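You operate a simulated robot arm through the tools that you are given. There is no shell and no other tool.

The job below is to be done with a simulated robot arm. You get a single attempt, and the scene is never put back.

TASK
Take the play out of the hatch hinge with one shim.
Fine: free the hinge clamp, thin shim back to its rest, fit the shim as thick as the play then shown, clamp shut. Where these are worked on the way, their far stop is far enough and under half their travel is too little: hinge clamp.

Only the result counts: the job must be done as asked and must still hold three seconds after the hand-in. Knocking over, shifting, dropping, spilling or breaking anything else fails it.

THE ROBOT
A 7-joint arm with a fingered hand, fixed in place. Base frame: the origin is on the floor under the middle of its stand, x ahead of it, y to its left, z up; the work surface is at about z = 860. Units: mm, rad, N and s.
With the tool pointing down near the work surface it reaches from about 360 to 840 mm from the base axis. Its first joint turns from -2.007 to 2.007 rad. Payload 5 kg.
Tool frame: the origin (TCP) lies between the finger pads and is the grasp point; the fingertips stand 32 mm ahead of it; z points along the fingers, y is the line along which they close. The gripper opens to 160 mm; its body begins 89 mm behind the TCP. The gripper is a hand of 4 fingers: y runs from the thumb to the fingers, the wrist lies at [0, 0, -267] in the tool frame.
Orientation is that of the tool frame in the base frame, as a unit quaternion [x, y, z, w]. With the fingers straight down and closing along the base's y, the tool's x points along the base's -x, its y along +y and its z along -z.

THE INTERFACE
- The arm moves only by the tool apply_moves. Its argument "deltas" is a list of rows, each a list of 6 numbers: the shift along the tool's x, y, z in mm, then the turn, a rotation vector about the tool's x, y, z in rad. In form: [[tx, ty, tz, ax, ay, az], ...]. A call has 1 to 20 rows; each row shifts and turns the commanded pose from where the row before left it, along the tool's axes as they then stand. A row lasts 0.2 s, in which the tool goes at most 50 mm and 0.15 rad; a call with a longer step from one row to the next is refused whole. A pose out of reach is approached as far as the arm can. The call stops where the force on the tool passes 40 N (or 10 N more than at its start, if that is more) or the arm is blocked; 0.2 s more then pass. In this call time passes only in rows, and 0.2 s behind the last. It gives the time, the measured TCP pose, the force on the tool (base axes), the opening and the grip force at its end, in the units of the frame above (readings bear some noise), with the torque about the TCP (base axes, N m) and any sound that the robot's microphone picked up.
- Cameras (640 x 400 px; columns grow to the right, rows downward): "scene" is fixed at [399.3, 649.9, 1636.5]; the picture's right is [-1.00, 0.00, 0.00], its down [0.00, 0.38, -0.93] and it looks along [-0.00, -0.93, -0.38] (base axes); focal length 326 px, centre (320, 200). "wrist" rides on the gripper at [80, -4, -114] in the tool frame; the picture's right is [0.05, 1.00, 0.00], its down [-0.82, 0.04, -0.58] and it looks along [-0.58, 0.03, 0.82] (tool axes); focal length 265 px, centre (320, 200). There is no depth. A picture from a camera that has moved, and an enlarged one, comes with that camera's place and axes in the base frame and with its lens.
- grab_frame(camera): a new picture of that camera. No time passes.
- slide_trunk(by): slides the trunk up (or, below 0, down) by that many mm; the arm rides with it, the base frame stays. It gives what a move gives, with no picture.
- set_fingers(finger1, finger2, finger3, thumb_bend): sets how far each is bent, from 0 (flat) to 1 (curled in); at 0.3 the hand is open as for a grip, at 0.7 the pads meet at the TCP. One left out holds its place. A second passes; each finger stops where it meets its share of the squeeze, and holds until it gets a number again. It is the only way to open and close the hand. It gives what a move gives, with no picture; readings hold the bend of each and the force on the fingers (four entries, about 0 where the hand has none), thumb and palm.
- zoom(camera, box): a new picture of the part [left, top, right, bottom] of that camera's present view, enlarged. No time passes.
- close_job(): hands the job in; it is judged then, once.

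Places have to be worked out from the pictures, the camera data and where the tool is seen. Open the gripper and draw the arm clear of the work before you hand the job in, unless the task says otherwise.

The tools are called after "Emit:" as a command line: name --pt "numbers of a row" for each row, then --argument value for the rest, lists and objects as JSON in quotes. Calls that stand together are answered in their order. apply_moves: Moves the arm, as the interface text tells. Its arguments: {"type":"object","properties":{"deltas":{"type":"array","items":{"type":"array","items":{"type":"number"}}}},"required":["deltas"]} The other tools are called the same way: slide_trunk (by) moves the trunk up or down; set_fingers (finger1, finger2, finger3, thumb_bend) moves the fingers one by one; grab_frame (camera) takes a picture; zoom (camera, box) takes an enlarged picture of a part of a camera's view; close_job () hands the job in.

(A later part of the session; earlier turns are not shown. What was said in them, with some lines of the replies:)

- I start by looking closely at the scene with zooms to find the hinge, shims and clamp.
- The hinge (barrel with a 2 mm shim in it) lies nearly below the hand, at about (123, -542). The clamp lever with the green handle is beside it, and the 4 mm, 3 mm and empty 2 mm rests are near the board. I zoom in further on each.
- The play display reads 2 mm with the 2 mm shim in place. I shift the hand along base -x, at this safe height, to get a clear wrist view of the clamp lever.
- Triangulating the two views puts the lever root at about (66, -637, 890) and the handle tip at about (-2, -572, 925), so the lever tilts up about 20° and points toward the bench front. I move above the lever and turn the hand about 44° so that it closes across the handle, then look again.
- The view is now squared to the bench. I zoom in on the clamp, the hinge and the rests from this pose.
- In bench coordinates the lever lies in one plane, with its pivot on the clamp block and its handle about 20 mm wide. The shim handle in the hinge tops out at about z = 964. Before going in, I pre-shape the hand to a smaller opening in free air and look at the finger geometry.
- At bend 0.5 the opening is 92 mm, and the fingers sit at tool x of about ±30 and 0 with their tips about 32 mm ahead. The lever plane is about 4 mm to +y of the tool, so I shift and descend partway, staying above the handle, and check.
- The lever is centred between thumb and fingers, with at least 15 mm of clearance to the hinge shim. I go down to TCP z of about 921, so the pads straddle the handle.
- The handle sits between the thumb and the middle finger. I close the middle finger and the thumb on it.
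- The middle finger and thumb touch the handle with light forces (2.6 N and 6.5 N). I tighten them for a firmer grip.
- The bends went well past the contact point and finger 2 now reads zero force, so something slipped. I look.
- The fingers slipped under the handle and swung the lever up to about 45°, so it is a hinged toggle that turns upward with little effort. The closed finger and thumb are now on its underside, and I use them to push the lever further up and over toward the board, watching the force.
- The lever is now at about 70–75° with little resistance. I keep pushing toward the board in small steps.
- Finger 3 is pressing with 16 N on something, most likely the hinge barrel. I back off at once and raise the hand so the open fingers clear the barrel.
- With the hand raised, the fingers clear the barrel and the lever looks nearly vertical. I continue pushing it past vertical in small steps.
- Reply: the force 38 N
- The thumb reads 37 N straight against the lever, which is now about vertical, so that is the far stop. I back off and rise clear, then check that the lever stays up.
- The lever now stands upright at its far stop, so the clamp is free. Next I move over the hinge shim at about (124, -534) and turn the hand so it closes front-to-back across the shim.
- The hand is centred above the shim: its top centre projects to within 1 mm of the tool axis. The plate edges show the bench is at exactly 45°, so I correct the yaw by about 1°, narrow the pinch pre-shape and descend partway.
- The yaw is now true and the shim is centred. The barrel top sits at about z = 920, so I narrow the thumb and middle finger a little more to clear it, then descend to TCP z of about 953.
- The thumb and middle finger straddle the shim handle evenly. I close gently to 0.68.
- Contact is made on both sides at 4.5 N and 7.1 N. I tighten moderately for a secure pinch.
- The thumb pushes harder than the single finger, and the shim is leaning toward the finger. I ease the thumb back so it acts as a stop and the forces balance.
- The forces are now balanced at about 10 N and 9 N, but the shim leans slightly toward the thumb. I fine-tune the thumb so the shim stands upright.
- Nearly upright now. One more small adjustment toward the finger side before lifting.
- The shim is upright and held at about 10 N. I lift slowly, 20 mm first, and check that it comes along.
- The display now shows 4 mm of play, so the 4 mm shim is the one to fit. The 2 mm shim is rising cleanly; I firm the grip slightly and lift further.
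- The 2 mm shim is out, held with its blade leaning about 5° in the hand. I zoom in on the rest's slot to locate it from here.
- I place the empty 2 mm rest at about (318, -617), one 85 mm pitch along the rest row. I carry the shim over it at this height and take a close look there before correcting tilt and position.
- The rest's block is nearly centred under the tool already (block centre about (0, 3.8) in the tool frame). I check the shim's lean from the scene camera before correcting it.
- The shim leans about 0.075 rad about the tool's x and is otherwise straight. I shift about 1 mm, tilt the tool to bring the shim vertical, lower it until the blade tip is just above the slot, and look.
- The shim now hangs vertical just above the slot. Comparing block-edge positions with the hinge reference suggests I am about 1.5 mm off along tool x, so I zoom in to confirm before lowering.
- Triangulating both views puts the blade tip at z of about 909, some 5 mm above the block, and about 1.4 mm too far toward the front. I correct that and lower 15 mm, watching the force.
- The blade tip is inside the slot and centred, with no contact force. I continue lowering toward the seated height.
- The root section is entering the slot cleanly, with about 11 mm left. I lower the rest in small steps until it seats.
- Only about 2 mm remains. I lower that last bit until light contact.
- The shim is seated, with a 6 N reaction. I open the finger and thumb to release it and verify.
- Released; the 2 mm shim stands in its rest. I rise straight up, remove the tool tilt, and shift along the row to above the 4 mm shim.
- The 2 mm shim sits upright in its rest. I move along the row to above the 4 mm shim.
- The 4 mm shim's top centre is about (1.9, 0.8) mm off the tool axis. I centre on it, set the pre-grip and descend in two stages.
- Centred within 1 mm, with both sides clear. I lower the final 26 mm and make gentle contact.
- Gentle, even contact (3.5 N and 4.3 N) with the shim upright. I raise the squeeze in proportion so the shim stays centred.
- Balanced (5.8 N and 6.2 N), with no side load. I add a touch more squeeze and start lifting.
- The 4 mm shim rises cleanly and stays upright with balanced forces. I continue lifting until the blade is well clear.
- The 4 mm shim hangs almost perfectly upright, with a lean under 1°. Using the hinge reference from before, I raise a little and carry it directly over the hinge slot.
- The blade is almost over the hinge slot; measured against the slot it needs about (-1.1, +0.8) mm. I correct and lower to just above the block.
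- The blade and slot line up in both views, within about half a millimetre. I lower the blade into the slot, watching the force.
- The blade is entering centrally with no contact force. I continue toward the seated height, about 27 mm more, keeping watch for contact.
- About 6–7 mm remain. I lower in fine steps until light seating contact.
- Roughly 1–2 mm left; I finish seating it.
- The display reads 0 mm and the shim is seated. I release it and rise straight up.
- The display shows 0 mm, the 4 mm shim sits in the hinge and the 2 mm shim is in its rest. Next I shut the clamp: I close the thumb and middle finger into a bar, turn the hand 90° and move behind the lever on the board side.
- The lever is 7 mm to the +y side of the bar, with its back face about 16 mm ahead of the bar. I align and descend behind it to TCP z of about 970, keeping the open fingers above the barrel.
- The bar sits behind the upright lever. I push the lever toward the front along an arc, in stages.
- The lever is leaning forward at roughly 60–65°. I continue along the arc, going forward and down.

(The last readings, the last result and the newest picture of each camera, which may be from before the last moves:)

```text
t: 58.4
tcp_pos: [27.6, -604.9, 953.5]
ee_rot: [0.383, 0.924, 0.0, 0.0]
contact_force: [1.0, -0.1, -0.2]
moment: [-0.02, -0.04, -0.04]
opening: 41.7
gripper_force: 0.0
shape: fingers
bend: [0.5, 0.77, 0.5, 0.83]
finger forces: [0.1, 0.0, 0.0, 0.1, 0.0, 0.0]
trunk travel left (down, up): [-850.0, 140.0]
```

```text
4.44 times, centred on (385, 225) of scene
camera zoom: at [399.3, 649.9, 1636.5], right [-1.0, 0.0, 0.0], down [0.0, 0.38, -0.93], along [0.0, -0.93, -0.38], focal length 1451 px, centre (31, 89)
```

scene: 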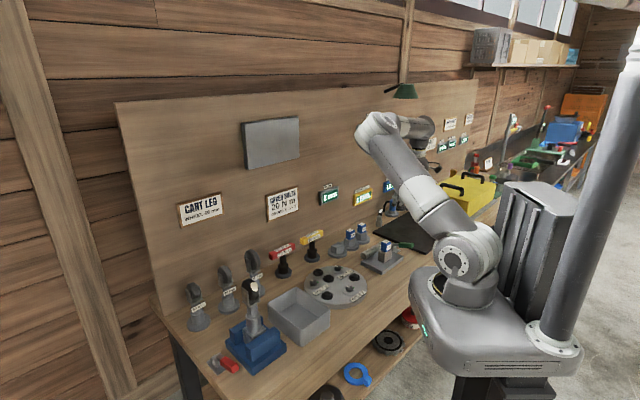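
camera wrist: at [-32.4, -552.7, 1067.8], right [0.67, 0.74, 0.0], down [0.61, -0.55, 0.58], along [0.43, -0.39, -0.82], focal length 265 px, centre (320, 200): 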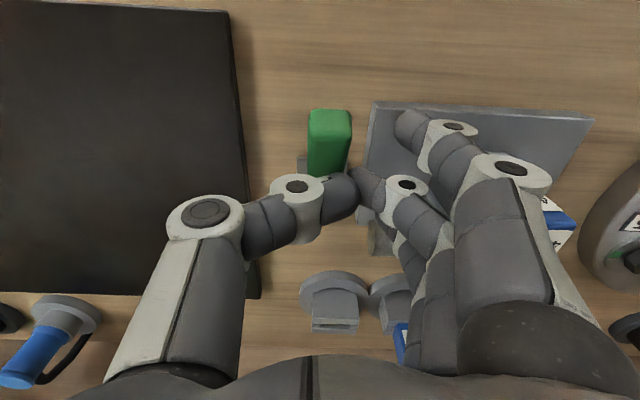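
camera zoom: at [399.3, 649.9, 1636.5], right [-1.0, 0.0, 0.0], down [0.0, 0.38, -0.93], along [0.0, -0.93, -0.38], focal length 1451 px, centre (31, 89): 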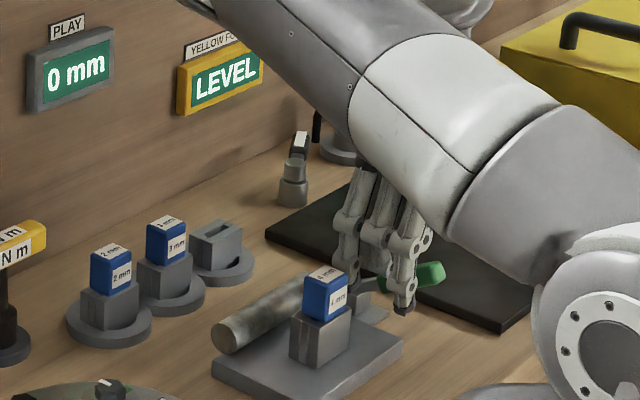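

The lever is down to about 30°. I keep pressing down over the handle in small steps until the closed stop resists.

Emit:
apply_moves --pt "6 0 5 0 0 0" --pt "4 0 5 0 0 0" --pt "2 0 4 0 0 0"

Emit:
grab_frame --camera "wrist"

Emit:
zoom --camera "scene" --box '[370, 220, 430, 270]'

```text
t: 59.2
tcp_pos: [20.4, -598.1, 941.6]
ee_rot: [0.383, 0.924, -0.001, 0.0]
contact_force: [1.8, -1.5, 4.1]
moment: [0.02, -0.03, -0.07]
opening: 41.5
gripper_force: 6.9
shape: fingers
bend: [0.5, 0.78, 0.5, 0.84]
finger forces: [0.0, 0.0, 0.0, 0.0, 13.7, 0.1]
trunk travel left (down, up): [-850.0, 140.0]
```

```text
taken
camera wrist: at [-40.3, -544.2, 1054.8], right [0.67, 0.74, 0.0], down [0.61, -0.55, 0.58], along [0.43, -0.39, -0.82], focal length 265 px, centre (320, 200)
```

wrist: 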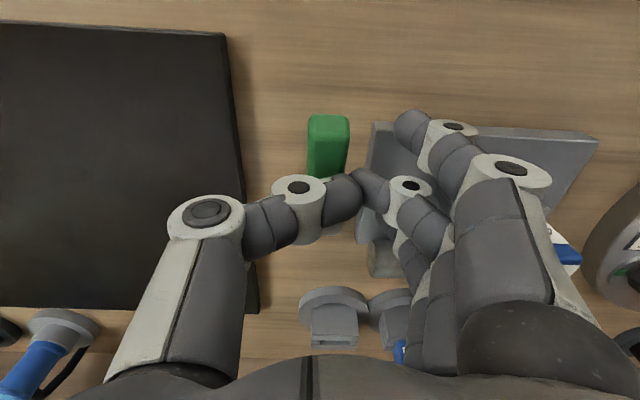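

```text
8.00 times, centred on (400, 245) of scene
camera zoom: at [399.3, 649.9, 1636.5], right [-1.0, 0.0, 0.0], down [0.0, 0.38, -0.93], along [0.0, -0.93, -0.38], focal length 2612 px, centre (-320, -160)
```

zoom: 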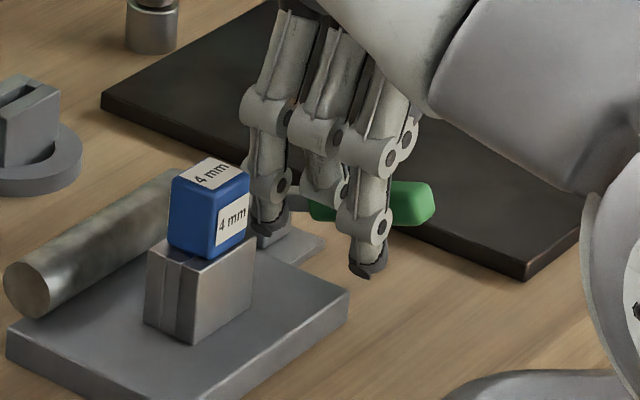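

The handle tip is back at its original image position, and the thumb feels contact. I press a few millimetres more to make sure it is fully against the closed stop.

Emit:
apply_moves --pt "0 0 3 0 0 0" --pt "0 0 3 0 0 0"

Emit:
zoom --camera "scene" --box '[370, 220, 430, 270]'

```text
t: 59.8
tcp_pos: [19.9, -597.3, 936.6]
ee_rot: [0.383, 0.924, -0.001, 0.001]
contact_force: [2.3, -5.4, 14.3]
moment: [0.16, -0.14, -0.07]
opening: 41.3
gripper_force: 12.0
shape: fingers
bend: [0.5, 0.8, 0.5, 0.86]
finger forces: [0.1, 0.1, 0.0, 0.1, 24.0, 0.1]
trunk travel left (down, up): [-850.0, 140.0]
```

```text
8.00 times, centred on (400, 245) of scene
camera zoom: at [399.3, 649.9, 1636.5], right [-1.0, 0.0, 0.0], down [0.0, 0.38, -0.93], along [0.0, -0.93, -0.38], focal length 2612 px, centre (-320, -160)
```

zoom: 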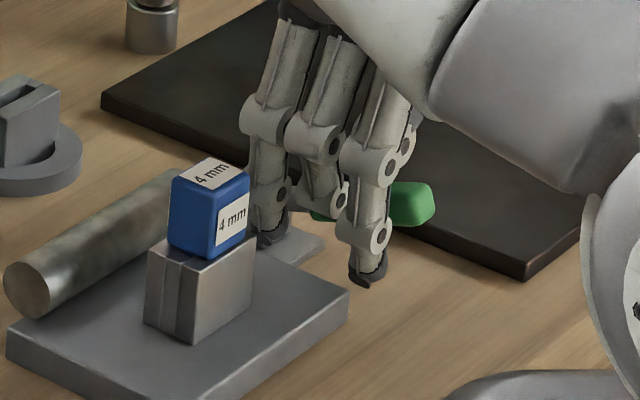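

The handle did not move further under 14 N at the tool (24 N at the thumb), so it is against the closed stop. I rise straight up, then look over everything.

Emit:
apply_moves --pt "0 0 -10 0 0 0" --pt "0 0 -30 0 0 0" --pt "0 0 -45 0 0 0" --pt "0 0 -45 0 0 0" --pt "0 0 -45 0 0 0" --pt "0 0 -40 0 0 0"

Emit:
set_fingers --finger1 0.3 --finger2 0.3 --finger3 0.3 --thumb_bend 0.3

Emit:
grab_frame --camera "wrist"

Emit:
zoom --camera "scene" --box '[320, 170, 440, 270]'

Emit:
zoom --camera "scene" --box '[370, 225, 430, 270]'

Emit:
zoom --camera "wrist" --box '[280, 30, 480, 180]'

```text
t: 61.2
tcp_pos: [19.6, -596.2, 1150.2]
ee_rot: [0.382, 0.924, -0.001, 0.0]
contact_force: [-0.2, 0.4, 0.0]
moment: [0.02, 0.04, -0.01]
opening: 40.6
gripper_force: 0.1
shape: fingers
bend: [0.5, 0.81, 0.5, 0.85]
finger forces: [0.0, 0.0, 0.1, 0.0, 0.1, 0.0]
trunk travel left (down, up): [-850.0, 140.0]
```

```text
t: 62.2
tcp_pos: [20.3, -597.0, 1150.1]
ee_rot: [0.383, 0.924, 0.0, 0.001]
contact_force: [-0.2, 0.0, -0.8]
moment: [0.04, -0.02, 0.03]
opening: 170.1
gripper_force: 0.0
shape: fingers
bend: [0.3, 0.3, 0.3, 0.3]
finger forces: [0.1, 0.0, 0.0, 0.0, 0.0, 0.1]
trunk travel left (down, up): [-850.0, 140.0]
```

```text
taken
camera wrist: at [-40.3, -544.3, 1263.2], right [0.67, 0.74, 0.0], down [0.61, -0.55, 0.58], along [0.43, -0.39, -0.82], focal length 265 px, centre (320, 200)
```

wrist: 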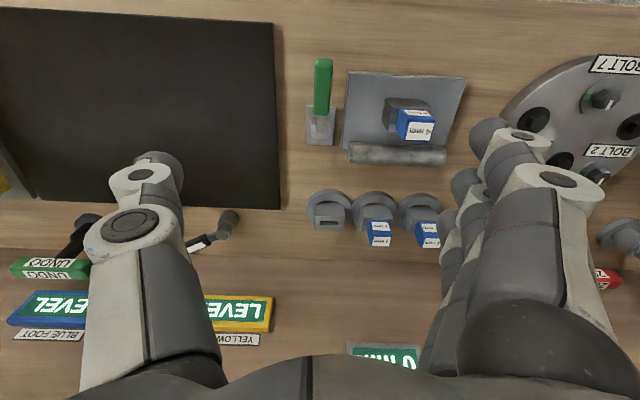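

```text
4.00 times, centred on (380, 220) of scene
camera zoom: at [399.3, 649.9, 1636.5], right [-1.0, 0.0, 0.0], down [0.0, 0.38, -0.93], along [0.0, -0.93, -0.38], focal length 1306 px, centre (80, 120)
```

zoom: 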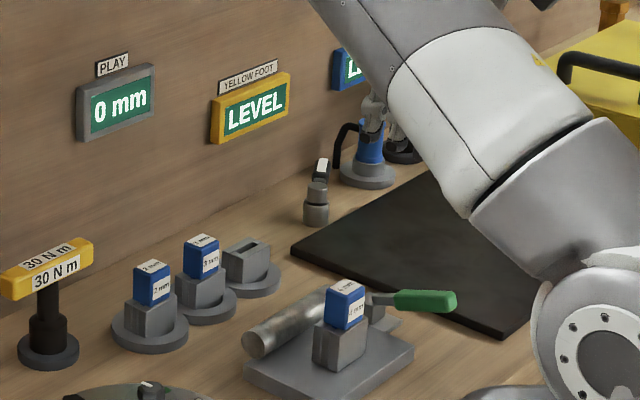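

```text
8.89 times, centred on (400, 248) of scene
camera zoom: at [399.3, 649.9, 1636.5], right [-1.0, 0.0, 0.0], down [0.0, 0.38, -0.93], along [0.0, -0.93, -0.38], focal length 2903 px, centre (-391, -222)
```

zoom: 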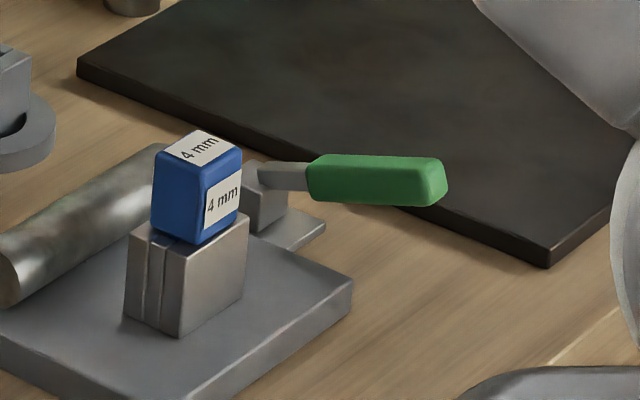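

```text
2.67 times, centred on (380, 105) of wrist
camera zoom: at [-40.3, -544.3, 1263.2], right [0.67, 0.74, 0.0], down [0.61, -0.55, 0.58], along [0.43, -0.39, -0.82], focal length 708 px, centre (160, 453)
```

zoom: 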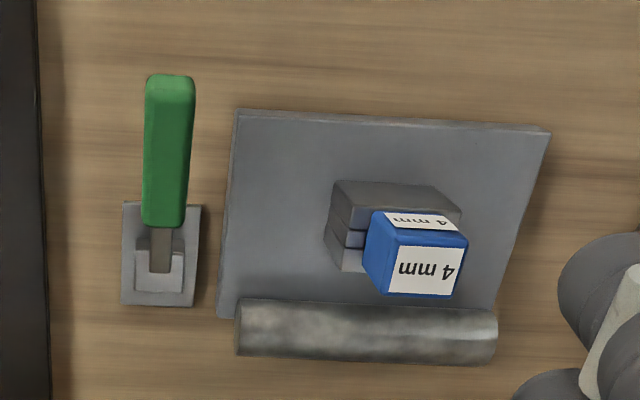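

Everything reads as asked: play is 0 mm, the 4 mm shim is in the hinge, the 2 mm shim is in its rest, and the lever is back at exactly its original closed position. I raise the open hand further clear and check the whole scene once more.

Emit:
apply_moves --pt "20 0 -30 0 0 0" --pt "20 0 -30 0 0 0"

Emit:
grab_frame --camera "scene"

Emit:
zoom --camera "scene" --box '[300, 170, 420, 270]'

```text
t: 62.8
tcp_pos: [-7.8, -567.9, 1209.5]
ee_rot: [0.382, 0.924, -0.001, 0.0]
contact_force: [0.2, -0.3, -0.1]
moment: [-0.01, -0.02, 0.01]
opening: 170.0
gripper_force: 0.0
shape: fingers
bend: [0.3, 0.3, 0.3, 0.3]
finger forces: [0.1, 0.1, 0.1, 0.1, 0.0, 0.0]
trunk travel left (down, up): [-850.0, 140.0]
```

```text
taken
```

scene: 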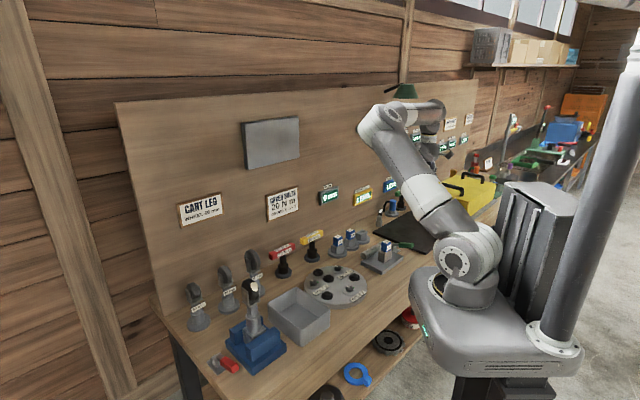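

```text
4.00 times, centred on (360, 220) of scene
camera zoom: at [399.3, 649.9, 1636.5], right [-1.0, 0.0, 0.0], down [0.0, 0.38, -0.93], along [0.0, -0.93, -0.38], focal length 1306 px, centre (160, 120)
```

zoom: 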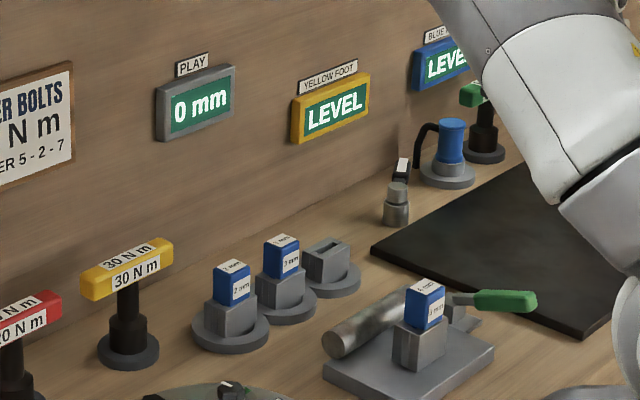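

The final view shows play at 0 mm, the clamp shut, the 4 mm shim fitted, the 2 mm shim in its rest and nothing else disturbed. The hand is open and clear, so I hand the job in.

Emit:
close_job

```text
The job is handed in.
```

The play is out of the hatch hinge: the display reads 0 mm with the 4 mm shim fitted and the clamp shut. The job is handed in, but no verdict has come back yet.

- **Clamp freed:** I swung the lever up until it resisted at its far stop, about vertical.
- **2 mm shim:** It is back in its own rest and seated. Once it was out, the display showed 4 mm of play.
- **4 mm shim:** It is seated in the hinge slot, and the display went to 0 mm.
- **Clamp shut:** I pressed the lever down until it would not move further. It is back in the same position as at the start.

While freeing the clamp, one finger pressed against the hinge barrel with about 16 N. I backed off at once, and the barrel looked unmoved in later views. Nothing else looked disturbed. The hand is open and clear of the bench.
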